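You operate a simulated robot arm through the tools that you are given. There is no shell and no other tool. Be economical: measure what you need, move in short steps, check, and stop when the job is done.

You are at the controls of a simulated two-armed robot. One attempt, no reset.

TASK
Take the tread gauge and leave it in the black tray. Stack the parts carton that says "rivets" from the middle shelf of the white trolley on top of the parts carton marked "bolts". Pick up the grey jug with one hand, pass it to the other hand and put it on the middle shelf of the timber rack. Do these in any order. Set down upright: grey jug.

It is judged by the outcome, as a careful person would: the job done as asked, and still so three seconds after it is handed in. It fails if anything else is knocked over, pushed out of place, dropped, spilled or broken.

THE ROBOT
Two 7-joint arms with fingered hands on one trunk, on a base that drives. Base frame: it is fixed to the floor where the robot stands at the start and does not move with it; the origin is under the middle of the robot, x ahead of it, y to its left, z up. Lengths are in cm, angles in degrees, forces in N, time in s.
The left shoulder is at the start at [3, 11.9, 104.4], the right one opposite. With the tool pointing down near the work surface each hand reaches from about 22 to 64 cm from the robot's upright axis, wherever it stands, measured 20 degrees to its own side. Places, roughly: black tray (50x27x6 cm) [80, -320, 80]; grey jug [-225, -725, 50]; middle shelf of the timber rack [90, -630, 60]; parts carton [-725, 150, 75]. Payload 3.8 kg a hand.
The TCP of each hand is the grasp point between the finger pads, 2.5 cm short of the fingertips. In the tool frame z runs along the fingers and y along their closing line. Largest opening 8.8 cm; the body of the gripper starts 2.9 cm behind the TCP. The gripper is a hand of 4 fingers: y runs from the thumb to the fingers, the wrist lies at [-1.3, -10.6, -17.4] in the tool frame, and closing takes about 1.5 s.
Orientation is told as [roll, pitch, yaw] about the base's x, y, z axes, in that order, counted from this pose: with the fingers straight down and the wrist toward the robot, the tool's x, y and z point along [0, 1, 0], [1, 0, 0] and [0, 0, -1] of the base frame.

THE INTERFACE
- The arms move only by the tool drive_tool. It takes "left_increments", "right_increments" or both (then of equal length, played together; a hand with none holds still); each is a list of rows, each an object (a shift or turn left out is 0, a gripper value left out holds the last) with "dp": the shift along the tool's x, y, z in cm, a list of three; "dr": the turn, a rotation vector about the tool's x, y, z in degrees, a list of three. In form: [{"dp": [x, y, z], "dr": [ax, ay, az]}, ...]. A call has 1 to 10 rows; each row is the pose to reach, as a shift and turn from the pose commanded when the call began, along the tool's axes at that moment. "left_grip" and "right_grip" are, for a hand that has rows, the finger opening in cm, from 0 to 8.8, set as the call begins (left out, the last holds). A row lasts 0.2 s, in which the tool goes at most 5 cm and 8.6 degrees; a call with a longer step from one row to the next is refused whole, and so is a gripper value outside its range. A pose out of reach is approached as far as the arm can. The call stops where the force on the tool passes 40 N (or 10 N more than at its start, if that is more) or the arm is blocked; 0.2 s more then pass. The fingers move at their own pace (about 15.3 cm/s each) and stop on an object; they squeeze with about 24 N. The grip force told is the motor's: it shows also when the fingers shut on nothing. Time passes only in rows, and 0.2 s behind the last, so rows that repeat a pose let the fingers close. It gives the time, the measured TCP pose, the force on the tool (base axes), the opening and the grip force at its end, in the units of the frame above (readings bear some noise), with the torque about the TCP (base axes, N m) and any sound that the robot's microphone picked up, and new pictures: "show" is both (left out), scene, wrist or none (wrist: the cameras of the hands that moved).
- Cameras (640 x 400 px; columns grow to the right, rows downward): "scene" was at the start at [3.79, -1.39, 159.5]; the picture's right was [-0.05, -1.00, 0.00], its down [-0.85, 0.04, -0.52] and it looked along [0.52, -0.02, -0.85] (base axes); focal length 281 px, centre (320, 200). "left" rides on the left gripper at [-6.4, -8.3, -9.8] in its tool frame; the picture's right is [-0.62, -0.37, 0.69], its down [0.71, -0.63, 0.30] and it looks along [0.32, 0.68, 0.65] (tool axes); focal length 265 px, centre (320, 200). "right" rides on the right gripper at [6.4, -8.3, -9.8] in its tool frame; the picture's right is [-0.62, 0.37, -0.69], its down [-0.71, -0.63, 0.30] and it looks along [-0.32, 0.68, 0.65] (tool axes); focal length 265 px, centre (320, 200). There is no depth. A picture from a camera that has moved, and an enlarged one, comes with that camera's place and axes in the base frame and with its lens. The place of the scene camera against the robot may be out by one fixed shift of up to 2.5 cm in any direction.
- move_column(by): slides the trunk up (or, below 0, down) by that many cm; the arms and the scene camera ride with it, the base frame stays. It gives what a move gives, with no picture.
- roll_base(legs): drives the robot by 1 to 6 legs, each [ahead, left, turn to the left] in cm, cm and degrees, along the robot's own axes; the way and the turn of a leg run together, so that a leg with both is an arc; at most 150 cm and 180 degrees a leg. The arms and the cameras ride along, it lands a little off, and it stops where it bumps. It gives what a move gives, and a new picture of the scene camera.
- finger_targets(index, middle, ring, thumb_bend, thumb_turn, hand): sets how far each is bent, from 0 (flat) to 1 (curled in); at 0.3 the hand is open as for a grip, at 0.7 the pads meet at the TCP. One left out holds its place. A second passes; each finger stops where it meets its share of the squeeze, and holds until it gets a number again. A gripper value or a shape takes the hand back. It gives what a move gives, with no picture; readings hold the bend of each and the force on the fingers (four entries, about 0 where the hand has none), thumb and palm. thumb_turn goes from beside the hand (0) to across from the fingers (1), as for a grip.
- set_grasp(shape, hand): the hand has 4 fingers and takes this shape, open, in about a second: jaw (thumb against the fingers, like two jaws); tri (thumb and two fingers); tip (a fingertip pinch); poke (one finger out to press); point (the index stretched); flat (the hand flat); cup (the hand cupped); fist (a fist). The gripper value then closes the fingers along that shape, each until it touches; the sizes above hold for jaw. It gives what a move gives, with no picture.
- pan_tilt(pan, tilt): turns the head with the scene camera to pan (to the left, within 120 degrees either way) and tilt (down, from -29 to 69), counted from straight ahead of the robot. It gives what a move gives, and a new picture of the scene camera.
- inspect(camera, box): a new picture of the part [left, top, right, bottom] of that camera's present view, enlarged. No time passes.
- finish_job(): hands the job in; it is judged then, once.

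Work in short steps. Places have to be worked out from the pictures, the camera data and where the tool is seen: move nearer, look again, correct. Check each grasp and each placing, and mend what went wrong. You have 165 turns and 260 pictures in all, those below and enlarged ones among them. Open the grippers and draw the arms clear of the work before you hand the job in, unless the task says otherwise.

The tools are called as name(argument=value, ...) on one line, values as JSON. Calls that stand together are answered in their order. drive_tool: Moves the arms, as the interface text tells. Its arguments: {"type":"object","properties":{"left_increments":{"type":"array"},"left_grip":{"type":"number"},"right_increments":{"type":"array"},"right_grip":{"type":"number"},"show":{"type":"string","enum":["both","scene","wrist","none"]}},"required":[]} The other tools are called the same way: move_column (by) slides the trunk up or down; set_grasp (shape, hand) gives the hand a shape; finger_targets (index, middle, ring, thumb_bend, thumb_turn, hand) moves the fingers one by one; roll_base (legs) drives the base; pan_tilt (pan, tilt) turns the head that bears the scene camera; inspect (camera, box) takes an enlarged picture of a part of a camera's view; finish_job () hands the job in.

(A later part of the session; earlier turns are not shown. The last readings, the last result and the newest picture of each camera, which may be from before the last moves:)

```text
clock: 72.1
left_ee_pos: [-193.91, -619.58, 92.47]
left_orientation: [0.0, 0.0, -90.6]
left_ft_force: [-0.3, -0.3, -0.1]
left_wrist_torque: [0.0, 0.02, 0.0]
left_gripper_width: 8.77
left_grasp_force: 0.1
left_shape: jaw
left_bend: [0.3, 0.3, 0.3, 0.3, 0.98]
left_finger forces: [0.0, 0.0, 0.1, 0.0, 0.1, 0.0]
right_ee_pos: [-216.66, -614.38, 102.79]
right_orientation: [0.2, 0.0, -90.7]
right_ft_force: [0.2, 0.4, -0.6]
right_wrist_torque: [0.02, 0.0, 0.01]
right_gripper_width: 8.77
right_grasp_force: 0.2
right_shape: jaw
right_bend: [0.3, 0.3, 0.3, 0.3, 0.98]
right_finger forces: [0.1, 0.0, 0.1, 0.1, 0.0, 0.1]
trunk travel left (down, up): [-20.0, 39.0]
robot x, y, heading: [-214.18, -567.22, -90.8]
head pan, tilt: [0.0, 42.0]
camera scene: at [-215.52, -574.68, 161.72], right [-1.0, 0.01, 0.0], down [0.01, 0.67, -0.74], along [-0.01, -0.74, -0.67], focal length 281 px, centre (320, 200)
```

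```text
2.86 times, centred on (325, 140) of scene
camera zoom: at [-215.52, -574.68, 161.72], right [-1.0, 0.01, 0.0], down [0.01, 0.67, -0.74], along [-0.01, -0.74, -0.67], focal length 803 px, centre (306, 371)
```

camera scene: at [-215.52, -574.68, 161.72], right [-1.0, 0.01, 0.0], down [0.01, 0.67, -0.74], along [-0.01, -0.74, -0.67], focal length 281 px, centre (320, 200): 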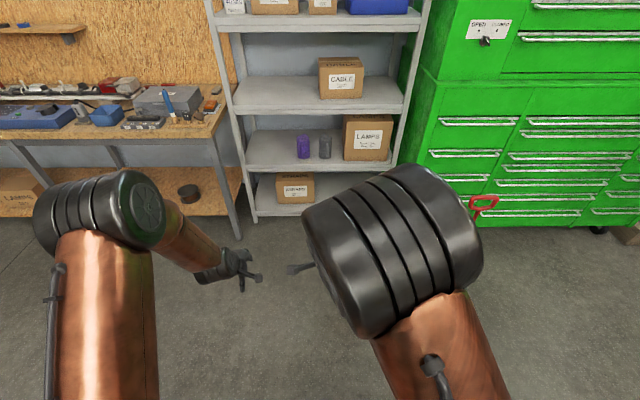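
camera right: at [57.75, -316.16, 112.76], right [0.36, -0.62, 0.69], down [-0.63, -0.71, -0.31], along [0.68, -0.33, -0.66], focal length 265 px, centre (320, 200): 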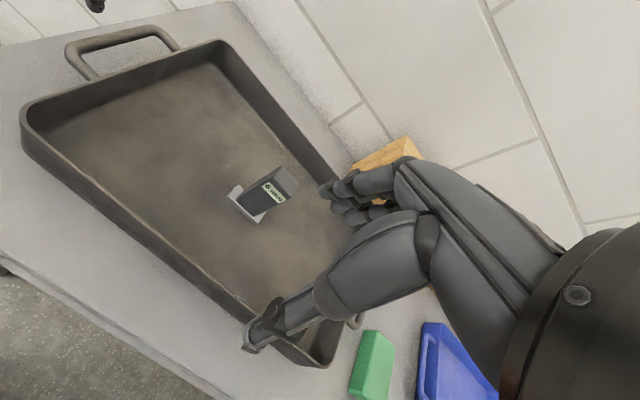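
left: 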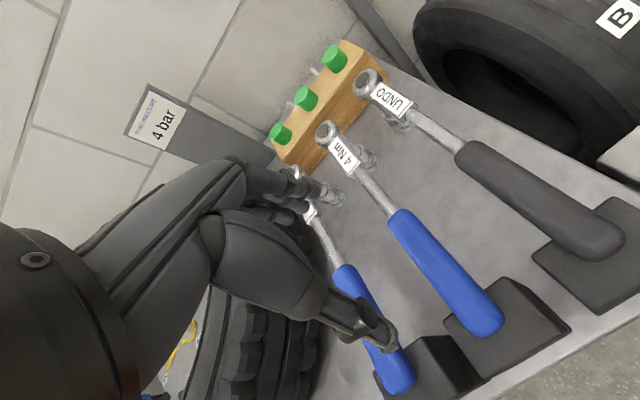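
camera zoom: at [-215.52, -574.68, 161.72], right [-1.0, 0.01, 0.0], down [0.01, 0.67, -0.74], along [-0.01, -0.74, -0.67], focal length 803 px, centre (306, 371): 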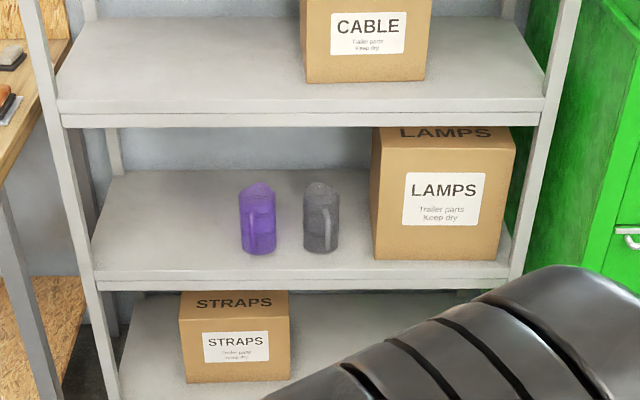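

The grey jug has its handle toward me, between the purple jug and the LAMPS box. I lower the trunk and move closer for a wrist-camera view.

move_column(by=-18)

roll_base(legs=[[25, 0, 0.6]])

inspect(camera="right", box=[0, 0, 640, 400])

```text
clock: 74.1
left_ee_pos: [-193.8, -619.6, 74.33]
left_orientation: [0.0, 0.0, -90.7]
left_ft_force: [0.3, -0.7, 0.7]
left_wrist_torque: [-0.01, -0.04, -0.01]
left_gripper_width: 8.76
left_grasp_force: 0.0
left_shape: jaw
left_bend: [0.3, 0.3, 0.3, 0.3, 0.98]
left_finger forces: [0.0, 0.0, 0.1, 0.0, 0.1, 0.0]
right_ee_pos: [-216.67, -614.21, 84.92]
right_orientation: [0.3, -0.1, -90.7]
right_ft_force: [0.1, 0.5, 0.7]
right_wrist_torque: [-0.02, 0.03, -0.01]
right_gripper_width: 8.77
right_grasp_force: 0.1
right_shape: jaw
right_bend: [0.3, 0.3, 0.3, 0.3, 0.98]
right_finger forces: [0.0, 0.1, 0.0, 0.0, 0.0, 0.1]
trunk travel left (down, up): [-2.0, 57.0]
robot x, y, heading: [-214.2, -567.05, -90.7]
head pan, tilt: [0.0, 42.0]
```

```text
clock: 76.0
left_ee_pos: [-193.7, -644.28, 74.23]
left_orientation: [0.0, 0.0, -90.1]
left_ft_force: [0.1, 0.0, -1.1]
left_wrist_torque: [0.02, -0.03, 0.03]
left_gripper_width: 8.78
left_grasp_force: 0.1
left_shape: jaw
left_bend: [0.3, 0.3, 0.3, 0.3, 0.98]
left_finger forces: [0.2, 0.1, 0.0, 0.0, 0.1, 0.1]
right_ee_pos: [-216.47, -639.39, 84.86]
right_orientation: [0.1, 0.1, -90.1]
right_ft_force: [0.1, -0.1, -0.1]
right_wrist_torque: [0.01, -0.02, 0.01]
right_gripper_width: 8.79
right_grasp_force: 0.1
right_shape: jaw
right_bend: [0.3, 0.3, 0.3, 0.3, 0.98]
right_finger forces: [0.0, 0.1, 0.0, 0.1, 0.0, 0.1]
trunk travel left (down, up): [-2.0, 57.0]
robot x, y, heading: [-214.32, -592.29, -90.3]
head pan, tilt: [0.0, 42.0]
camera scene: at [-215.64, -599.67, 143.71], right [-1.0, 0.0, 0.0], down [0.0, 0.67, -0.74], along [0.0, -0.74, -0.67], focal length 281 px, centre (320, 200)
```

scene: 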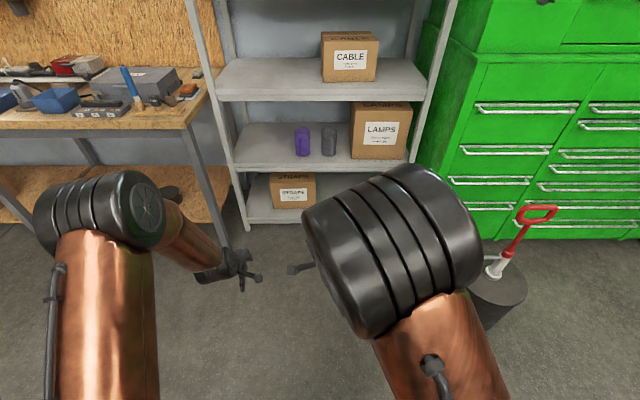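

```text
1.00 times, centred on (320, 200) of right (not enlarged: the box is as wide or as high as the picture)
camera zoom: at [-210.21, -630.96, 94.69], right [-0.62, -0.37, 0.69], down [-0.71, 0.63, -0.31], along [-0.32, -0.68, -0.66], focal length 265 px, centre (320, 200)
```

zoom: 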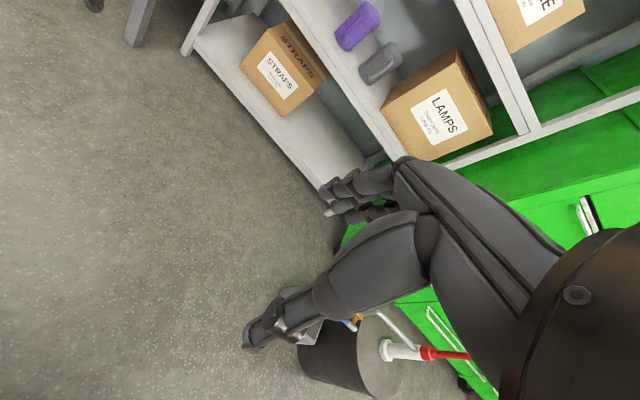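

I enlarge the jug in the wrist view and scene view to measure it.

inspect(camera="scene", box=[285, 115, 365, 165])

inspect(camera="right", box=[310, 0, 470, 100])

```text
8.00 times, centred on (325, 140) of scene
camera zoom: at [-215.64, -599.67, 143.71], right [-1.0, 0.0, 0.0], down [0.0, 0.67, -0.74], along [0.0, -0.74, -0.67], focal length 2248 px, centre (280, 680)
```

zoom: 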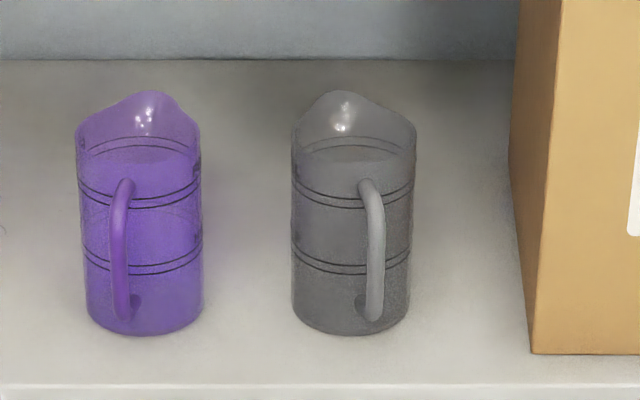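

```text
4.00 times, centred on (390, 50) of right
camera zoom: at [-210.21, -630.96, 94.69], right [-0.62, -0.37, 0.69], down [-0.71, 0.63, -0.31], along [-0.32, -0.68, -0.66], focal length 1062 px, centre (40, 800)
```

zoom: 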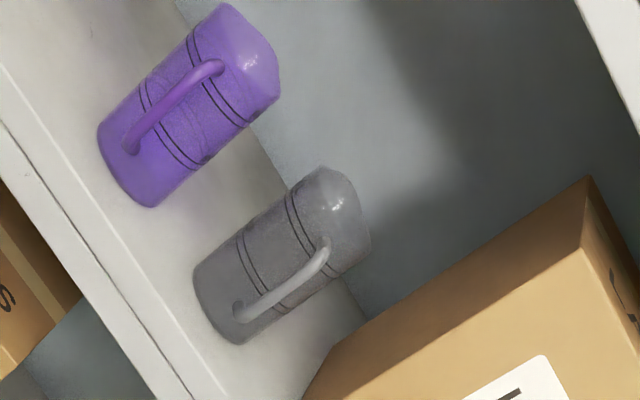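

The jug is translucent, holds liquid (must stay upright), body ~8.4 cm, and its handle points to me slightly to my right. I turn the right hand to point forward with its closing line horizontal, in two calls.

drive_tool(right_increments=[{"dp": [-2, -1, 0], "dr": [-4.9, 4.9, 4.9]}, {"dp": [-4, -1, 0], "dr": [-9.8, 9.8, 9.8]}, {"dp": [-6, -1, 0], "dr": [-14.7, 14.7, 14.7]}, {"dp": [-8, -1, 0], "dr": [-19.6, 19.6, 19.6]}, {"dp": [-8, -1, 0], "dr": [-24.5, 24.5, 24.5]}, {"dp": [-8, -1, 0], "dr": [-29.4, 29.4, 29.4]}, {"dp": [-8, -1, 0], "dr": [-34.3, 34.3, 34.3]}], show="scene")

```text
clock: 77.5
left_ee_pos: [-193.55, -644.21, 74.26]
left_orientation: [0.0, 0.0, -90.1]
left_ft_force: [0.4, 0.1, 0.3]
left_wrist_torque: [0.0, -0.01, 0.01]
left_gripper_width: 8.74
left_grasp_force: 0.0
left_shape: jaw
left_bend: [0.3, 0.3, 0.3, 0.3, 0.98]
left_finger forces: [0.1, 0.0, 0.0, 0.0, 0.1, 0.0]
right_ee_pos: [-224.42, -638.23, 84.94]
right_orientation: [44.8, -19.3, -134.9]
right_ft_force: [0.4, -1.1, -0.2]
right_wrist_torque: [0.0, 0.01, 0.0]
right_gripper_width: 8.76
right_grasp_force: 0.0
right_shape: jaw
right_bend: [0.3, 0.3, 0.3, 0.3, 0.98]
right_finger forces: [0.1, 0.1, 0.0, 0.0, 0.0, 0.0]
trunk travel left (down, up): [-2.0, 57.0]
robot x, y, heading: [-214.78, -592.57, -90.3]
head pan, tilt: [0.0, 42.0]
camera scene: at [-215.65, -599.58, 143.72], right [-1.0, 0.0, 0.0], down [0.0, 0.67, -0.74], along [0.0, -0.74, -0.67], focal length 281 px, centre (320, 200)
```

scene: 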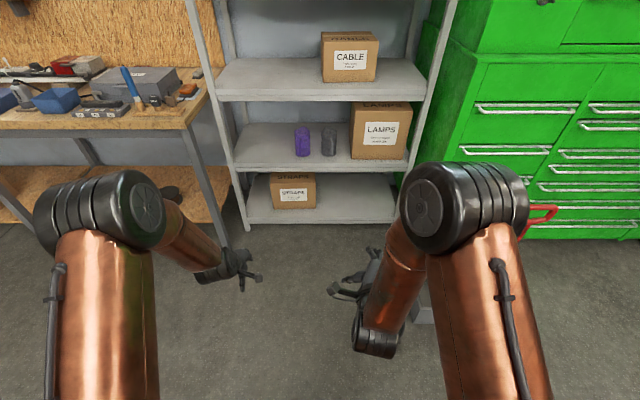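

The arm follows well; I continue the second half of the turn.

drive_tool(right_increments=[{"dr": [-4.9, 4.9, 4.9]}, {"dr": [-9.8, 9.8, 9.8]}, {"dr": [-14.7, 14.7, 14.7]}, {"dr": [-19.6, 19.6, 19.6]}, {"dr": [-24.5, 24.5, 24.5]}, {"dr": [-29.4, 29.4, 29.4]}, {"dr": [-34.3, 34.3, 34.3]}, {"dr": [-34.9, 34.9, 34.9]}, {"dr": [-34.9, 34.9, 34.9]}], show="both")

```text
clock: 79.5
left_ee_pos: [-193.6, -644.28, 74.36]
left_orientation: [0.0, 0.0, -90.1]
left_ft_force: [-1.0, -0.3, -0.1]
left_wrist_torque: [-0.02, -0.03, 0.01]
left_gripper_width: 8.76
left_grasp_force: 0.0
left_shape: jaw
left_bend: [0.3, 0.3, 0.3, 0.3, 0.98]
left_finger forces: [0.0, 0.1, 0.0, 0.1, 0.1, 0.1]
right_ee_pos: [-224.52, -638.17, 84.77]
right_orientation: [90.0, 0.1, 179.8]
right_ft_force: [-0.4, 0.4, 0.0]
right_wrist_torque: [-0.03, 0.02, 0.01]
right_gripper_width: 8.76
right_grasp_force: 0.1
right_shape: jaw
right_bend: [0.3, 0.3, 0.3, 0.3, 0.98]
right_finger forces: [0.1, 0.0, 0.0, 0.2, 0.0, 0.1]
trunk travel left (down, up): [-2.0, 57.0]
robot x, y, heading: [-214.49, -592.19, -90.2]
head pan, tilt: [0.0, 42.0]
camera scene: at [-215.64, -599.56, 143.72], right [-1.0, 0.0, 0.0], down [0.0, 0.67, -0.74], along [0.0, -0.74, -0.67], focal length 281 px, centre (320, 200)
camera right: at [-216.28, -628.35, 91.28], right [-0.36, 0.69, -0.62], down [0.63, -0.31, -0.71], along [-0.68, -0.65, -0.33], focal length 265 px, centre (320, 200)
```

scene: 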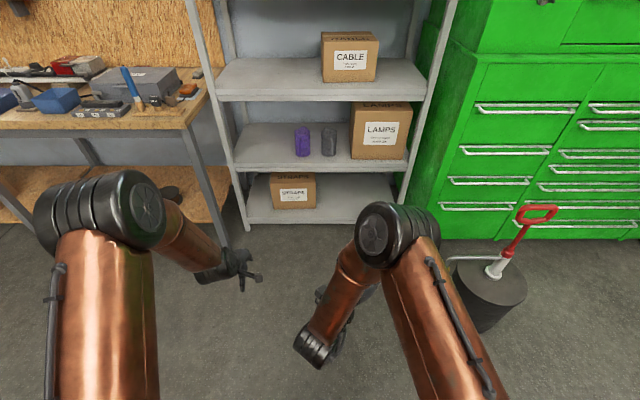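
right: 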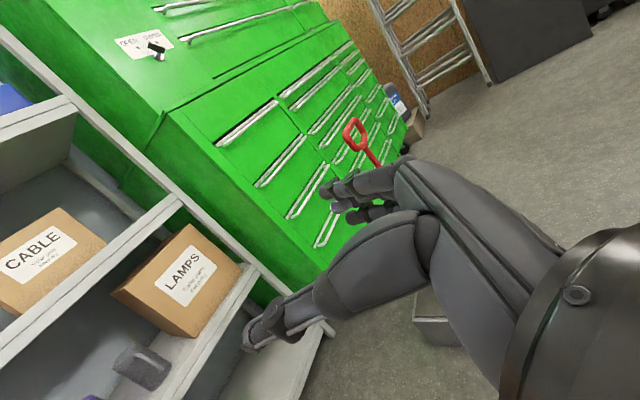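

Orientation reached (fingers forward, x up). I pull the left hand back toward the body, lower the right hand, then drive nearer.

drive_tool(left_increments=[{"dp": [1, -4, 0]}, {"dp": [2, -8, 0]}, {"dp": [3, -12, 0]}, {"dp": [3, -16, 0]}, {"dp": [3, -19, 0]}, {"dp": [3, -19, 0]}], right_increments=[{"dp": [-3, 0, 0], "dr": [3, 0, 0]}, {"dp": [-7, 0, 0], "dr": [6, 0, 0]}, {"dp": [-11, 0, 0], "dr": [9, 0, 0]}, {"dp": [-15, 0, 0], "dr": [12, 0, 0]}, {"dp": [-18, 0, 0], "dr": [15, 0, 0]}, {"dp": [-18, 0, 0], "dr": [15, 0, 0]}], show="none")

roll_base(legs=[[55, 0, 0]])

inspect(camera="right", box=[0, 0, 640, 400])

```text
clock: 81.0
left_ee_pos: [-189.95, -626.67, 73.68]
left_orientation: [0.1, 0.1, -90.2]
left_ft_force: [-0.8, -0.7, -1.1]
left_wrist_torque: [0.03, 0.01, 0.0]
left_gripper_width: 8.78
left_grasp_force: 0.1
left_shape: jaw
left_bend: [0.3, 0.3, 0.3, 0.3, 0.98]
left_finger forces: [0.0, 0.0, 0.2, 0.0, 0.0, 0.1]
left hand out of reach, approached as far as the arm can: row 5, 6
right_ee_pos: [-224.51, -638.16, 66.85]
right_orientation: [89.9, 0.2, -165.0]
right_ft_force: [0.0, -0.6, -0.5]
right_wrist_torque: [0.0, 0.03, 0.03]
right_gripper_width: 8.78
right_grasp_force: 0.1
right_shape: jaw
right_bend: [0.3, 0.3, 0.3, 0.3, 0.98]
right_finger forces: [0.1, 0.1, 0.1, 0.0, 0.0, 0.0]
trunk travel left (down, up): [-2.0, 57.0]
robot x, y, heading: [-214.75, -592.04, -90.4]
head pan, tilt: [0.0, 42.0]
```

```text
clock: 84.1
left_ee_pos: [-189.93, -681.31, 73.76]
left_orientation: [0.0, 0.0, -89.9]
left_ft_force: [0.1, 0.1, 0.1]
left_wrist_torque: [0.01, 0.01, 0.0]
left_gripper_width: 8.77
left_grasp_force: 0.0
left_shape: jaw
left_bend: [0.3, 0.3, 0.3, 0.3, 0.98]
left_finger forces: [0.0, 0.1, 0.0, 0.1, 0.0, 0.1]
right_ee_pos: [-224.32, -693.0, 66.79]
right_orientation: [90.0, 0.2, -164.9]
right_ft_force: [-0.6, 0.1, 0.0]
right_wrist_torque: [0.02, 0.01, 0.01]
right_gripper_width: 8.77
right_grasp_force: 0.1
right_shape: jaw
right_bend: [0.3, 0.3, 0.3, 0.3, 0.98]
right_finger forces: [0.1, 0.0, 0.0, 0.0, 0.1, 0.0]
trunk travel left (down, up): [-2.0, 57.0]
robot x, y, heading: [-214.82, -646.79, -90.1]
head pan, tilt: [0.0, 42.0]
camera scene: at [-215.69, -654.39, 143.72], right [-1.0, 0.0, 0.0], down [0.0, 0.67, -0.74], along [0.0, -0.74, -0.67], focal length 281 px, centre (320, 200)
```

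scene: 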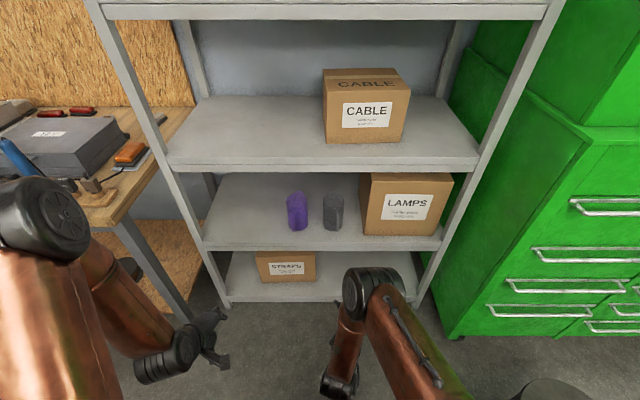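

```text
1.00 times, centred on (320, 200) of right (not enlarged: the box is as wide or as high as the picture)
camera zoom: at [-219.06, -681.35, 73.28], right [-0.53, 0.57, -0.62], down [0.69, -0.13, -0.71], along [-0.49, -0.81, -0.33], focal length 265 px, centre (320, 200)
```

zoom: 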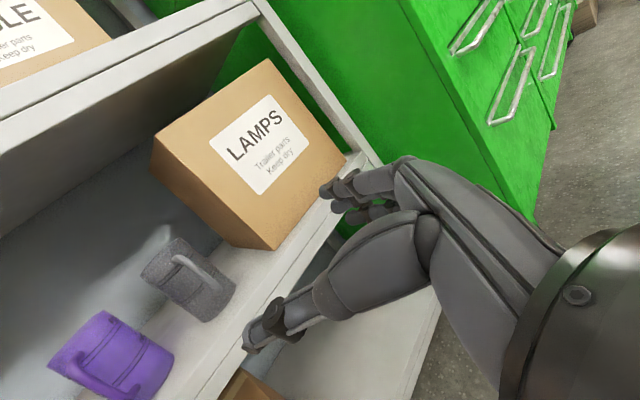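

I enlarge both views around the jug to triangulate its handle.

inspect(camera="right", box=[120, 215, 280, 335])

inspect(camera="scene", box=[280, 180, 376, 240])

```text
3.33 times, centred on (200, 275) of right
camera zoom: at [-219.06, -681.35, 73.28], right [-0.53, 0.57, -0.62], down [0.69, -0.13, -0.71], along [-0.49, -0.81, -0.33], focal length 885 px, centre (720, -50)
```

zoom: 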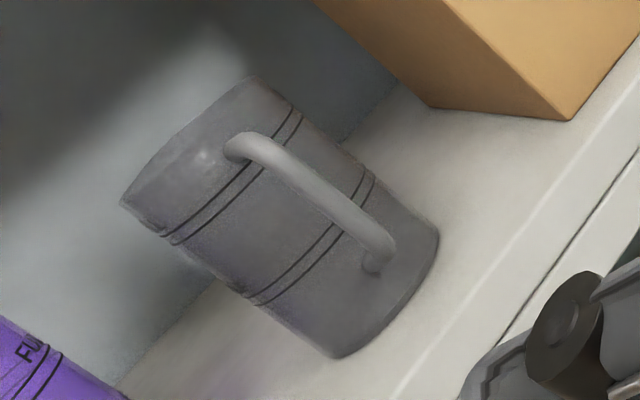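

```text
6.67 times, centred on (328, 210) of scene
camera zoom: at [-215.69, -654.39, 143.72], right [-1.0, 0.0, 0.0], down [0.0, 0.67, -0.74], along [0.0, -0.74, -0.67], focal length 1873 px, centre (267, 133)
```

zoom: 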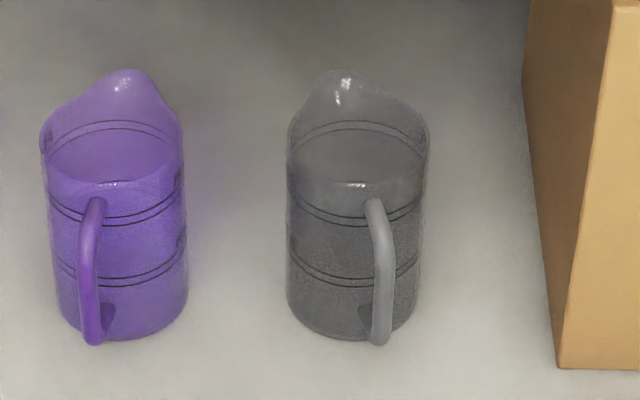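

The handle is at about [-222.1, -732.5], z 58–66. I lower the right hand to z 62 and drive 28 forward, staying about 12 cm short of it.

drive_tool(right_increments=[{"dp": [-4.6, 0.6, 0]}, {"dp": [-4.6, 0.6, 0]}], show="none")

roll_base(legs=[[27, 0, 0]])

inspect(camera="right", box=[0, 0, 640, 400])

```text
clock: 84.7
left_ee_pos: [-189.91, -681.32, 73.69]
left_orientation: [0.0, 0.0, -89.9]
left_ft_force: [0.6, 0.7, -0.3]
left_wrist_torque: [0.0, -0.02, 0.0]
left_gripper_width: 8.75
left_grasp_force: 0.1
left_shape: jaw
left_bend: [0.3, 0.3, 0.3, 0.3, 0.98]
left_finger forces: [0.0, 0.0, 0.0, 0.0, 0.0, 0.0]
right_ee_pos: [-224.9, -693.18, 62.26]
right_orientation: [89.8, 0.2, -164.8]
right_ft_force: [-0.6, -0.4, 0.0]
right_wrist_torque: [-0.01, 0.0, 0.02]
right_gripper_width: 8.74
right_grasp_force: 0.0
right_shape: jaw
right_bend: [0.3, 0.3, 0.3, 0.3, 0.98]
right_finger forces: [0.0, 0.0, 0.1, 0.0, 0.1, 0.0]
trunk travel left (down, up): [-2.0, 57.0]
robot x, y, heading: [-214.77, -647.11, -89.9]
head pan, tilt: [0.0, 42.0]
```

```text
clock: 86.6
left_ee_pos: [-190.05, -708.61, 73.72]
left_orientation: [-0.1, 0.1, -90.1]
left_ft_force: [-0.6, 0.2, 0.0]
left_wrist_torque: [0.07, 0.01, 0.04]
left_gripper_width: 8.76
left_grasp_force: 0.1
left_shape: jaw
left_bend: [0.3, 0.3, 0.3, 0.3, 0.98]
left_finger forces: [0.1, 0.1, 0.1, 0.0, 0.1, 0.0]
right_ee_pos: [-225.03, -720.36, 62.22]
right_orientation: [89.9, 0.2, -165.1]
right_ft_force: [0.2, -0.8, 0.9]
right_wrist_torque: [-0.02, 0.02, 0.0]
right_gripper_width: 8.79
right_grasp_force: 0.1
right_shape: jaw
right_bend: [0.3, 0.3, 0.3, 0.3, 0.98]
right_finger forces: [0.1, 0.0, 0.0, 0.1, 0.1, 0.0]
trunk travel left (down, up): [-2.0, 57.0]
robot x, y, heading: [-214.44, -673.73, -90.2]
head pan, tilt: [0.0, 42.0]
camera scene: at [-215.73, -681.66, 143.72], right [-1.0, 0.0, 0.0], down [0.0, 0.67, -0.74], along [0.0, -0.74, -0.67], focal length 281 px, centre (320, 200)
```

scene: 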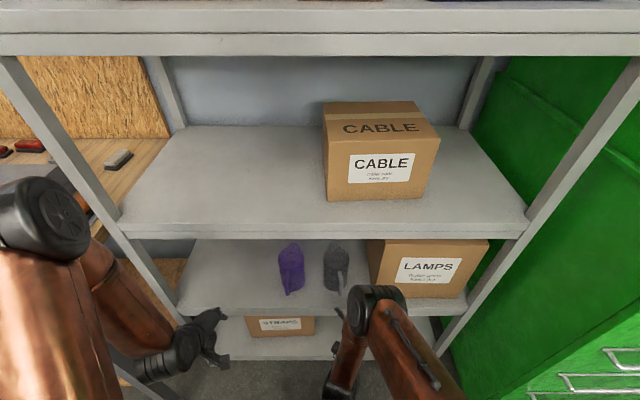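

```text
1.00 times, centred on (320, 200) of right (not enlarged: the box is as wide or as high as the picture)
camera zoom: at [-219.65, -708.68, 68.66], right [-0.53, 0.58, -0.62], down [0.69, -0.13, -0.71], along [-0.49, -0.81, -0.33], focal length 265 px, centre (320, 200)
```

zoom: 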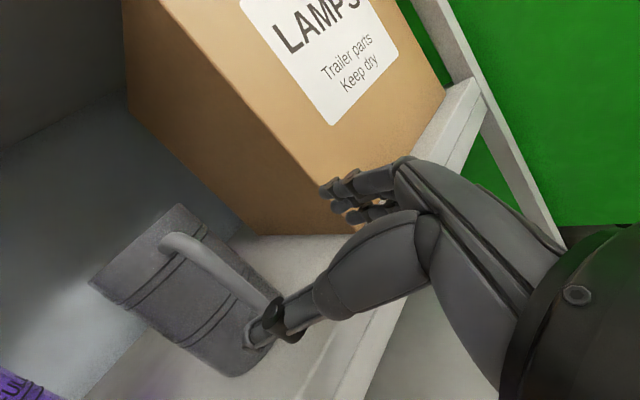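

The estimates agree. I advance 11.5 cm along the fingers, which keeps the handle between thumb and fingers.

drive_tool(right_increments=[{"dp": [0, 0.2, 3]}, {"dp": [0, 0.2, 6]}, {"dp": [0, 0.2, 8.5]}, {"dp": [0, 0.2, 10]}, {"dp": [0, 0.2, 11.5]}, {"dp": [0, 0.2, 11.5]}], right_grip=8.8, show="both")

```text
clock: 88.0
left_ee_pos: [-190.13, -708.68, 73.71]
left_orientation: [0.1, 0.0, -90.2]
left_ft_force: [0.1, -0.2, -0.3]
left_wrist_torque: [0.0, -0.04, 0.05]
left_gripper_width: 8.77
left_grasp_force: 0.1
left_shape: jaw
left_bend: [0.3, 0.3, 0.3, 0.3, 0.98]
left_finger forces: [0.0, 0.1, 0.0, 0.0, 0.0, 0.0]
right_ee_pos: [-222.22, -731.58, 62.25]
right_orientation: [89.9, 0.2, -165.1]
right_ft_force: [0.0, 0.4, -0.1]
right_wrist_torque: [0.02, 0.01, 0.0]
right_gripper_width: 8.82
right_grasp_force: 0.0
right_shape: jaw
right_bend: [0.3, 0.3, 0.3, 0.3, 0.98]
right_finger forces: [0.1, 0.1, 0.1, 0.1, 0.2, 0.1]
trunk travel left (down, up): [-2.0, 57.0]
robot x, y, heading: [-214.58, -674.32, -90.2]
head pan, tilt: [0.0, 42.0]
camera scene: at [-215.73, -681.58, 143.72], right [-1.0, 0.0, 0.0], down [0.0, 0.67, -0.74], along [0.0, -0.74, -0.67], focal length 281 px, centre (320, 200)
camera right: at [-216.92, -719.88, 68.67], right [-0.53, 0.58, -0.62], down [0.69, -0.13, -0.71], along [-0.49, -0.81, -0.33], focal length 265 px, centre (320, 200)
```

scene: 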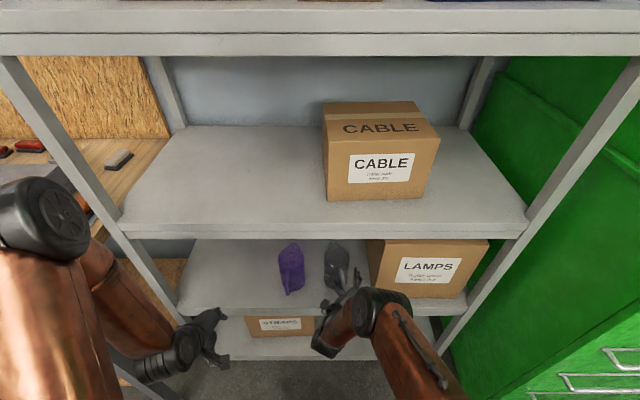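
right: 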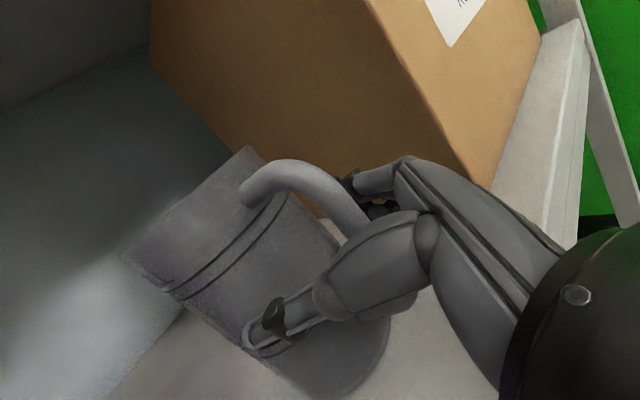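

No contact force and the handle lies between thumb and fingers. I close slowly and watch.

drive_tool(right_increments=[{"dp": [0, 0.3, -0.6]}, {"dp": [0, 0.3, -0.6]}, {"dp": [0, 0.3, -0.6]}, {"dp": [0, 0.3, -0.6]}, {"dp": [0, 0.3, -0.6]}, {"dp": [0, 0.3, -0.6]}, {"dp": [0, 0.3, -0.6]}, {"dp": [0, 0.3, -0.6]}], right_grip=0, show="wrist")

```text
clock: 89.8
left_ee_pos: [-190.17, -708.64, 73.7]
left_orientation: [0.1, -0.1, -90.0]
left_ft_force: [0.6, 0.4, -0.5]
left_wrist_torque: [0.0, 0.0, -0.02]
left_gripper_width: 8.76
left_grasp_force: 0.0
left_shape: jaw
left_bend: [0.3, 0.3, 0.3, 0.3, 0.98]
left_finger forces: [0.1, 0.0, 0.0, 0.0, 0.0, 0.1]
right_ee_pos: [-222.76, -731.01, 62.28]
right_orientation: [89.8, 0.2, -165.1]
right_ft_force: [0.1, 0.2, 0.3]
right_wrist_torque: [-0.01, 0.03, 0.0]
right_gripper_width: 0.55
right_grasp_force: 23.8
right_shape: jaw
right_bend: [0.72, 0.72, 0.7, 0.77, 1.0]
right_finger forces: [0.0, 0.0, 0.6, 0.1, 0.5, 0.1]
trunk travel left (down, up): [-2.0, 57.0]
robot x, y, heading: [-214.69, -674.05, -90.2]
head pan, tilt: [0.0, 42.0]
camera right: at [-217.32, -719.39, 68.67], right [-0.53, 0.58, -0.62], down [0.69, -0.13, -0.71], along [-0.49, -0.81, -0.33], focal length 265 px, centre (320, 200)
```

right: 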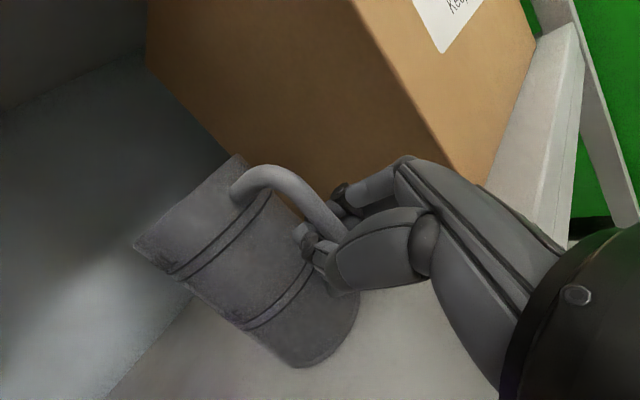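

The fingers met beyond the handle (caged, not pinched). I open, back off 1.5 cm and close again.

drive_tool(right_increments=[{}, {}, {}, {"dp": [0, 0, -0.8]}, {"dp": [0, 0, -1.5]}, {"dp": [0, 0, -1.5]}], right_grip=7, show="none")

drive_tool(right_increments=[{}, {}, {}, {}, {}, {}, {}, {}], right_grip=0, show="wrist")

```text
clock: 91.2
left_ee_pos: [-190.23, -708.65, 73.85]
left_orientation: [0.0, 0.1, -90.1]
left_ft_force: [0.2, -0.7, -0.8]
left_wrist_torque: [-0.04, 0.03, 0.0]
left_gripper_width: 8.8
left_grasp_force: 0.1
left_shape: jaw
left_bend: [0.3, 0.3, 0.3, 0.3, 0.98]
left_finger forces: [0.1, 0.1, 0.0, 0.0, 0.1, 0.1]
right_ee_pos: [-223.08, -729.54, 62.31]
right_orientation: [89.9, 0.3, -165.1]
right_ft_force: [-0.3, -0.1, -0.4]
right_wrist_torque: [0.0, 0.01, 0.04]
right_gripper_width: 6.98
right_grasp_force: 0.0
right_shape: jaw
right_bend: [0.27, 0.34, 0.32, 0.5, 0.99]
right_finger forces: [0.1, 0.1, 0.0, 0.1, 0.1, 0.0]
trunk travel left (down, up): [-2.0, 57.0]
robot x, y, heading: [-214.7, -674.15, -90.0]
head pan, tilt: [0.0, 42.0]
```

```text
clock: 93.0
left_ee_pos: [-190.02, -708.52, 73.73]
left_orientation: [0.0, -0.1, -90.1]
left_ft_force: [-0.1, -0.1, 0.3]
left_wrist_torque: [0.01, 0.02, -0.02]
left_gripper_width: 8.77
left_grasp_force: 0.2
left_shape: jaw
left_bend: [0.3, 0.3, 0.3, 0.3, 0.98]
left_finger forces: [0.0, 0.1, 0.1, 0.0, 0.0, 0.1]
right_ee_pos: [-223.1, -729.6, 62.14]
right_orientation: [89.9, 0.2, -165.1]
right_ft_force: [0.0, 0.5, 0.8]
right_wrist_torque: [-0.06, 0.04, 0.0]
right_gripper_width: 0.18
right_grasp_force: 24.2
right_shape: jaw
right_bend: [0.71, 0.7, 0.7, 0.75, 1.0]
right_finger forces: [3.9, 4.3, 2.5, 0.0, 18.9, 0.0]
trunk travel left (down, up): [-2.0, 57.0]
robot x, y, heading: [-214.89, -673.77, -90.1]
head pan, tilt: [0.0, 42.0]
camera right: at [-217.7, -717.89, 68.66], right [-0.53, 0.58, -0.62], down [0.69, -0.13, -0.71], along [-0.49, -0.81, -0.33], focal length 265 px, centre (320, 200)
```

right: 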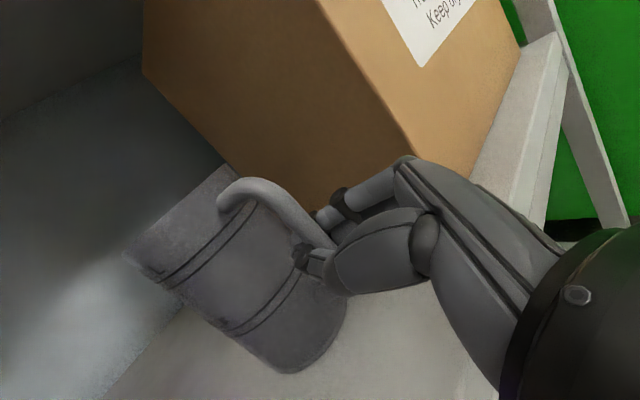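

I zoom in to see where the handle sits in the grip.

inspect(camera="right", box=[200, 140, 440, 320])

inspect(camera="scene", box=[290, 230, 400, 320])

```text
2.22 times, centred on (320, 230) of right
camera zoom: at [-217.7, -717.89, 68.66], right [-0.53, 0.58, -0.62], down [0.69, -0.13, -0.71], along [-0.49, -0.81, -0.33], focal length 590 px, centre (320, 133)
```

zoom: 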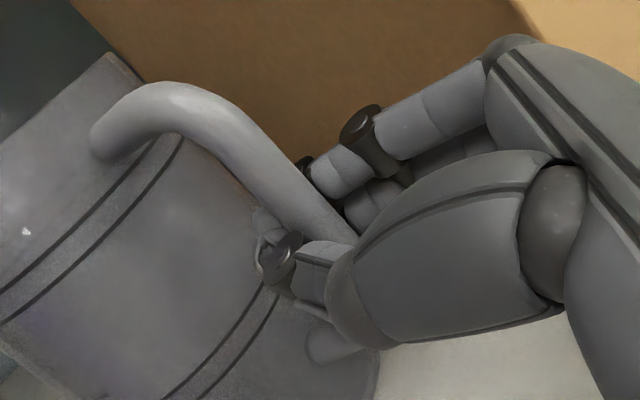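

```text
4.44 times, centred on (345, 275) of scene
camera zoom: at [-215.73, -681.57, 143.72], right [-1.0, 0.0, 0.0], down [0.0, 0.67, -0.74], along [0.0, -0.74, -0.67], focal length 1249 px, centre (209, -133)
```

zoom: 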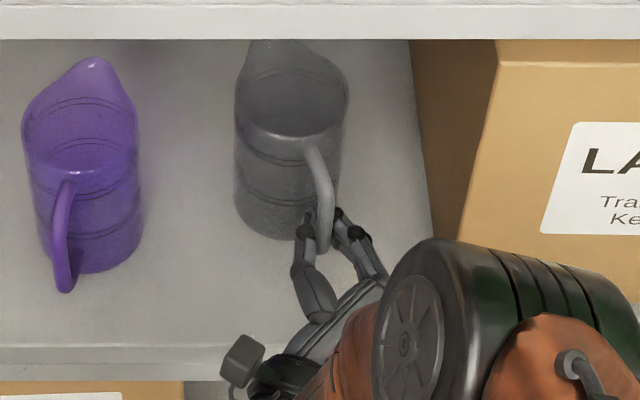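

Thumb and fingers surround the handle with real contact forces. I test-lift 3 cm.

drive_tool(right_increments=[{"dp": [0.7, 0, 0]}, {"dp": [1.5, 0, 0]}, {"dp": [2.3, 0, 0]}, {"dp": [3, 0, 0]}, {"dp": [3, 0, 0]}], show="both")

```text
clock: 94.2
left_ee_pos: [-190.14, -708.51, 73.65]
left_orientation: [0.0, 0.0, -90.0]
left_ft_force: [0.3, -0.2, 0.5]
left_wrist_torque: [0.0, -0.02, -0.04]
left_gripper_width: 8.79
left_grasp_force: 0.1
left_shape: jaw
left_bend: [0.3, 0.3, 0.3, 0.3, 0.98]
left_finger forces: [0.0, 0.0, 0.1, 0.0, 0.0, 0.1]
right_ee_pos: [-222.99, -729.51, 65.15]
right_orientation: [89.9, 0.2, -165.0]
right_ft_force: [1.1, 0.2, -0.7]
right_wrist_torque: [0.05, -0.01, 0.02]
right_gripper_width: 0.2
right_grasp_force: 24.0
right_shape: jaw
right_bend: [0.71, 0.7, 0.7, 0.76, 1.0]
right_finger forces: [3.8, 0.0, 1.3, 0.1, 17.4, 0.1]
trunk travel left (down, up): [-2.0, 57.0]
robot x, y, heading: [-214.34, -674.31, -90.1]
head pan, tilt: [0.0, 42.0]
camera scene: at [-215.73, -681.59, 143.72], right [-1.0, 0.0, 0.0], down [0.0, 0.67, -0.74], along [0.0, -0.74, -0.67], focal length 281 px, centre (320, 200)
camera right: at [-217.72, -717.84, 71.65], right [-0.53, 0.58, -0.62], down [0.69, -0.13, -0.71], along [-0.49, -0.81, -0.33], focal length 265 px, centre (320, 200)
```

scene: 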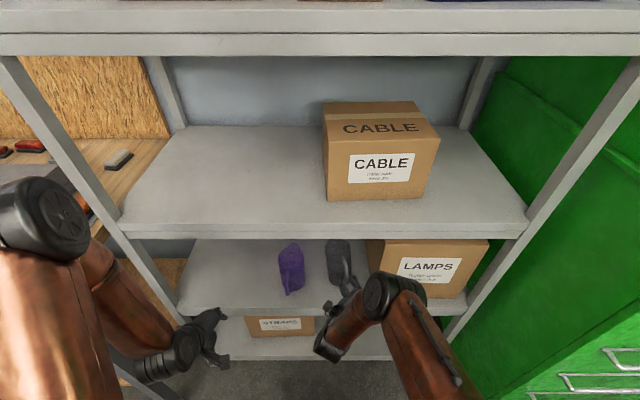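
right: 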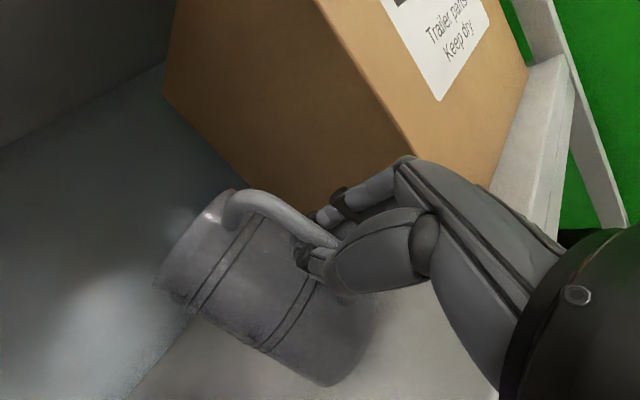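

The hand slid up the handle: the bar (y≈-733) was just at the fingertips, so I was too short, not too deep. I open, lower, and go 2.8 cm further in.

drive_tool(right_increments=[{}, {}, {}, {"dp": [-1.5, 0.5, 0]}, {"dp": [-3, 1.0, 0]}, {"dp": [-3, 1.0, 1.5]}, {"dp": [-3, 1.0, 2.8]}, {"dp": [-3, 1.0, 2.8]}], right_grip=8.8, show="wrist")

inspect(camera="scene", box=[290, 230, 400, 320])

```text
clock: 96.0
left_ee_pos: [-190.08, -708.61, 73.83]
left_orientation: [-0.1, 0.0, -90.1]
left_ft_force: [-0.6, -0.7, 0.1]
left_wrist_torque: [0.01, -0.01, 0.01]
left_gripper_width: 8.77
left_grasp_force: 0.2
left_shape: jaw
left_bend: [0.3, 0.3, 0.3, 0.3, 0.98]
left_finger forces: [0.1, 0.0, 0.0, 0.1, 0.0, 0.1]
right_ee_pos: [-223.32, -732.47, 62.24]
right_orientation: [89.9, 0.3, -165.1]
right_ft_force: [-0.6, 0.2, 0.0]
right_wrist_torque: [-0.02, -0.01, 0.02]
right_gripper_width: 8.74
right_grasp_force: 0.0
right_shape: jaw
right_bend: [0.3, 0.3, 0.3, 0.3, 0.98]
right_finger forces: [0.0, 0.0, 0.1, 0.0, 0.1, 0.4]
trunk travel left (down, up): [-2.0, 57.0]
robot x, y, heading: [-214.69, -674.38, -90.1]
head pan, tilt: [0.0, 42.0]
camera right: at [-217.93, -720.82, 68.7], right [-0.53, 0.58, -0.62], down [0.69, -0.13, -0.71], along [-0.49, -0.81, -0.33], focal length 265 px, centre (320, 200)
```

right: 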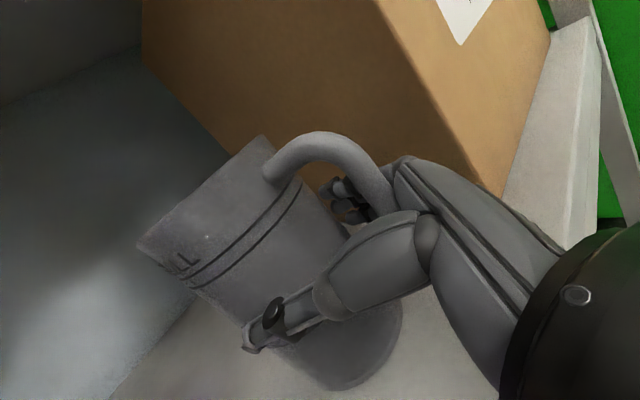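

```text
4.44 times, centred on (345, 275) of scene
camera zoom: at [-215.73, -681.58, 143.72], right [-1.0, 0.0, 0.0], down [0.0, 0.67, -0.74], along [0.0, -0.74, -0.67], focal length 1249 px, centre (209, -133)
```

zoom: 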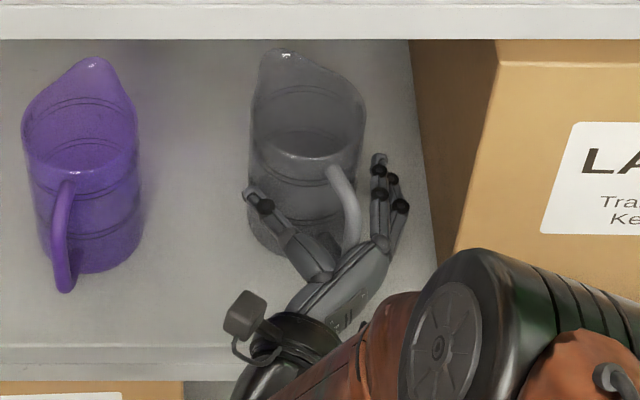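

The handle is now deep in the hand (≈1.7 behind the TCP) and toward the finger side. I back out 1.4 and shift right 1.2, then close.

drive_tool(right_increments=[{"dp": [0, 0.6, -0.7]}, {"dp": [0, 1.2, -1.4]}, {"dp": [0, 1.2, -1.4]}], show="none")

drive_tool(right_increments=[{}, {}, {}, {}, {}, {}, {}, {}], right_grip=0, show="wrist")

inspect(camera="scene", box=[290, 230, 400, 320])

```text
clock: 96.8
left_ee_pos: [-190.11, -708.6, 73.81]
left_orientation: [0.0, 0.0, -90.1]
left_ft_force: [-0.1, -0.8, 0.7]
left_wrist_torque: [0.01, -0.02, -0.03]
left_gripper_width: 8.77
left_grasp_force: 0.1
left_shape: jaw
left_bend: [0.3, 0.3, 0.3, 0.3, 0.98]
left_finger forces: [0.0, 0.0, 0.0, 0.0, 0.0, 0.0]
right_ee_pos: [-224.77, -731.47, 62.26]
right_orientation: [90.0, 0.2, -165.0]
right_ft_force: [0.3, 0.0, -0.1]
right_wrist_torque: [0.01, 0.01, 0.01]
right_gripper_width: 8.79
right_grasp_force: 0.1
right_shape: jaw
right_bend: [0.3, 0.3, 0.3, 0.3, 0.98]
right_finger forces: [0.0, 0.0, 0.0, 0.0, 0.1, 0.1]
trunk travel left (down, up): [-2.0, 57.0]
robot x, y, heading: [-214.61, -674.19, -90.2]
head pan, tilt: [0.0, 42.0]
```

```text
clock: 98.6
left_ee_pos: [-190.16, -708.49, 73.72]
left_orientation: [0.0, 0.0, -90.1]
left_ft_force: [-0.7, -0.3, -0.3]
left_wrist_torque: [0.0, 0.02, -0.01]
left_gripper_width: 8.76
left_grasp_force: 0.0
left_shape: jaw
left_bend: [0.3, 0.3, 0.3, 0.3, 0.98]
left_finger forces: [0.1, 0.0, 0.1, 0.1, 0.0, 0.0]
right_ee_pos: [-224.75, -731.44, 62.29]
right_orientation: [89.9, 0.2, -165.1]
right_ft_force: [0.4, 0.5, 0.8]
right_wrist_torque: [-0.03, 0.0, -0.03]
right_gripper_width: 0.59
right_grasp_force: 23.5
right_shape: jaw
right_bend: [0.72, 0.72, 0.7, 0.77, 1.0]
right_finger forces: [0.1, 0.0, 0.2, 0.1, 0.0, 0.0]
trunk travel left (down, up): [-2.0, 57.0]
robot x, y, heading: [-214.45, -673.87, -90.2]
head pan, tilt: [0.0, 42.0]
camera right: at [-219.45, -719.76, 68.69], right [-0.53, 0.58, -0.62], down [0.69, -0.13, -0.71], along [-0.49, -0.81, -0.33], focal length 265 px, centre (320, 200)
```

right: 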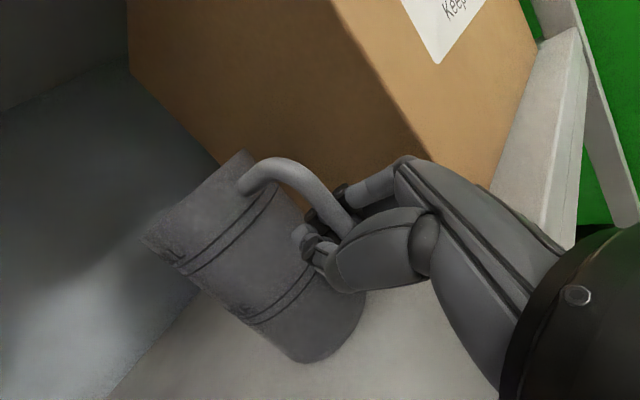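

```text
4.44 times, centred on (345, 275) of scene
camera zoom: at [-215.73, -681.58, 143.72], right [-1.0, 0.0, 0.0], down [0.0, 0.67, -0.74], along [0.0, -0.74, -0.67], focal length 1249 px, centre (209, -133)
```

zoom: 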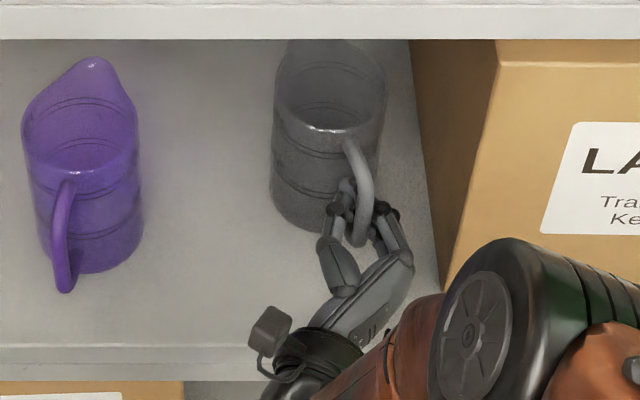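

The handle is caged 1 cm inside the fingertips. I open a little, back off 0.8 cm so the pads land on the bar, and close again.

drive_tool(right_increments=[{}, {}, {"dp": [0, 0.1, -0.4]}, {"dp": [0, 0.2, -0.8]}, {"dp": [0, 0.2, -0.8]}], right_grip=4, show="none")

drive_tool(right_increments=[{}, {}, {}, {}, {}, {}, {}], right_grip=0, show="none")

inspect(camera="right", box=[200, 140, 440, 320])

inspect(camera="scene", box=[290, 230, 400, 320])

```text
clock: 99.8
left_ee_pos: [-190.15, -708.52, 73.64]
left_orientation: [0.0, 0.0, -90.1]
left_ft_force: [0.4, -0.5, -0.2]
left_wrist_torque: [0.01, 0.01, 0.01]
left_gripper_width: 8.76
left_grasp_force: 0.0
left_shape: jaw
left_bend: [0.3, 0.3, 0.3, 0.3, 0.98]
left_finger forces: [0.1, 0.0, 0.0, 0.1, 0.0, 0.0]
right_ee_pos: [-225.24, -730.74, 62.22]
right_orientation: [89.9, 0.2, -165.1]
right_ft_force: [-1.1, 0.0, 0.2]
right_wrist_torque: [0.0, -0.02, 0.01]
right_gripper_width: 3.96
right_grasp_force: 0.0
right_shape: jaw
right_bend: [0.74, 0.46, 0.43, 0.71, 1.0]
right_finger forces: [0.0, 0.0, 0.0, 0.2, 0.0, 0.0]
trunk travel left (down, up): [-2.0, 57.0]
robot x, y, heading: [-214.76, -674.6, -90.2]
head pan, tilt: [0.0, 42.0]
```

```text
clock: 101.4
left_ee_pos: [-190.12, -708.62, 73.73]
left_orientation: [0.1, 0.0, -90.1]
left_ft_force: [0.5, 0.0, 0.4]
left_wrist_torque: [-0.01, -0.01, 0.0]
left_gripper_width: 8.75
left_grasp_force: 0.1
left_shape: jaw
left_bend: [0.3, 0.3, 0.3, 0.3, 0.98]
left_finger forces: [0.0, 0.0, 0.1, 0.0, 0.0, 0.0]
right_ee_pos: [-225.22, -730.63, 62.32]
right_orientation: [89.9, 0.1, -165.1]
right_ft_force: [-0.5, -0.4, 1.5]
right_wrist_torque: [-0.01, 0.05, -0.02]
right_gripper_width: 0.0
right_grasp_force: 23.6
right_shape: jaw
right_bend: [0.7, 0.7, 0.7, 0.66, 1.0]
right_finger forces: [4.3, 0.1, 2.7, 0.0, 7.5, 0.1]
trunk travel left (down, up): [-2.0, 57.0]
robot x, y, heading: [-214.38, -673.88, -89.9]
head pan, tilt: [0.0, 42.0]
```

```text
2.22 times, centred on (320, 230) of right
camera zoom: at [-219.87, -719.05, 68.72], right [-0.53, 0.58, -0.62], down [0.69, -0.13, -0.71], along [-0.49, -0.81, -0.33], focal length 590 px, centre (320, 133)
```

zoom: 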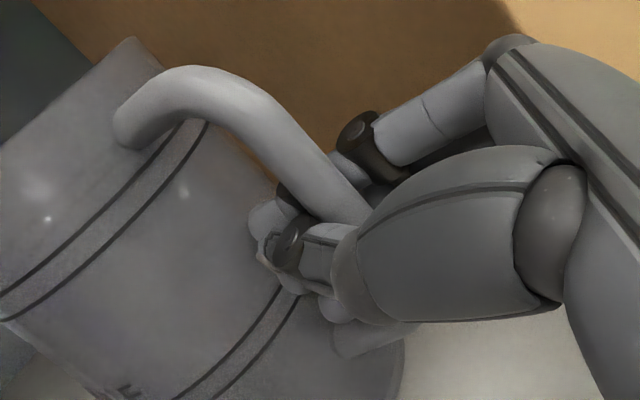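

```text
4.44 times, centred on (345, 275) of scene
camera zoom: at [-215.73, -681.57, 143.72], right [-1.0, 0.0, 0.0], down [0.0, 0.67, -0.74], along [0.0, -0.74, -0.67], focal length 1249 px, centre (209, -133)
```

zoom: 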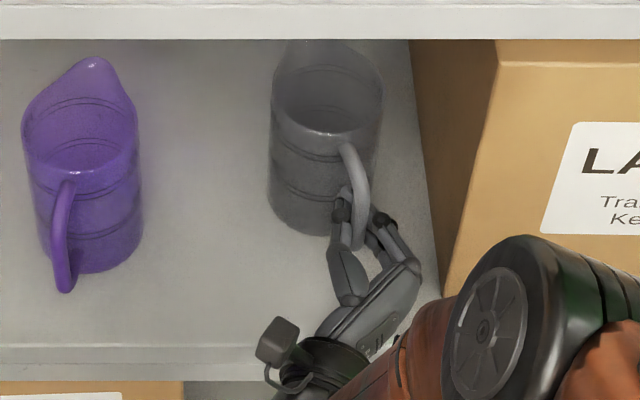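

Still caged with the fingertips meeting behind the bar. I pull back 2 cm with the hand closed so the bar rests against the inside of the fingertips, then I'll know exactly where it is.

drive_tool(right_increments=[{"dp": [0, 0, -0.5]}, {"dp": [0, 0, -1]}, {"dp": [0, 0, -1.5]}, {"dp": [0, 0, -2]}, {"dp": [0, 0, -2.5]}, {"dp": [0, 0, -2.5]}], show="wrist")

inspect(camera="scene", box=[290, 230, 400, 320])

```text
clock: 102.8
left_ee_pos: [-190.09, -708.65, 73.76]
left_orientation: [0.0, 0.0, -90.0]
left_ft_force: [-0.1, 0.0, -0.5]
left_wrist_torque: [0.03, 0.02, 0.0]
left_gripper_width: 8.76
left_grasp_force: 0.1
left_shape: jaw
left_bend: [0.3, 0.3, 0.3, 0.3, 0.98]
left_finger forces: [0.0, 0.0, 0.0, 0.0, 0.0, 0.1]
right_ee_pos: [-225.93, -728.24, 62.07]
right_orientation: [89.9, 0.2, -165.2]
right_ft_force: [-0.2, -0.1, 1.4]
right_wrist_torque: [-0.02, 0.0, 0.0]
right_gripper_width: 0.0
right_grasp_force: 24.4
right_shape: jaw
right_bend: [0.7, 0.7, 0.7, 0.66, 1.0]
right_finger forces: [4.7, 0.1, 2.6, 0.0, 6.6, 0.1]
trunk travel left (down, up): [-2.0, 57.0]
robot x, y, heading: [-214.77, -674.23, -90.4]
head pan, tilt: [0.0, 42.0]
camera right: at [-220.54, -716.62, 68.67], right [-0.53, 0.58, -0.62], down [0.69, -0.13, -0.71], along [-0.49, -0.81, -0.33], focal length 265 px, centre (320, 200)
```

right: 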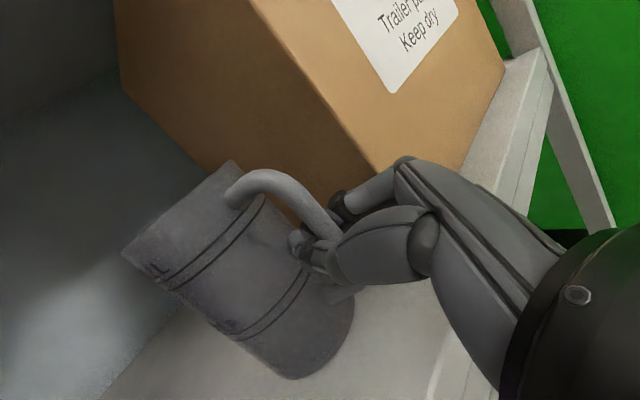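

```text
4.44 times, centred on (345, 275) of scene
camera zoom: at [-215.73, -681.58, 143.72], right [-1.0, 0.0, 0.0], down [0.0, 0.67, -0.74], along [0.0, -0.74, -0.67], focal length 1249 px, centre (209, -133)
```

zoom: 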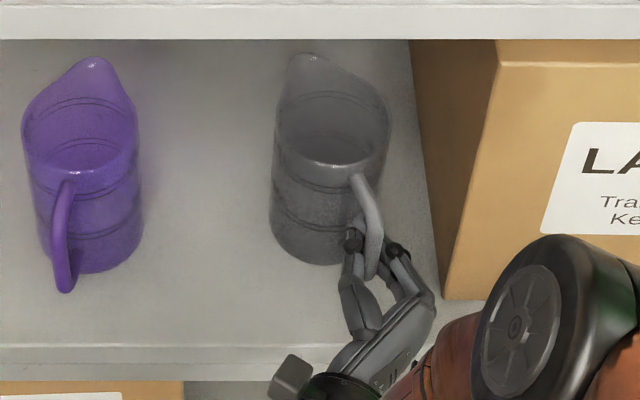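

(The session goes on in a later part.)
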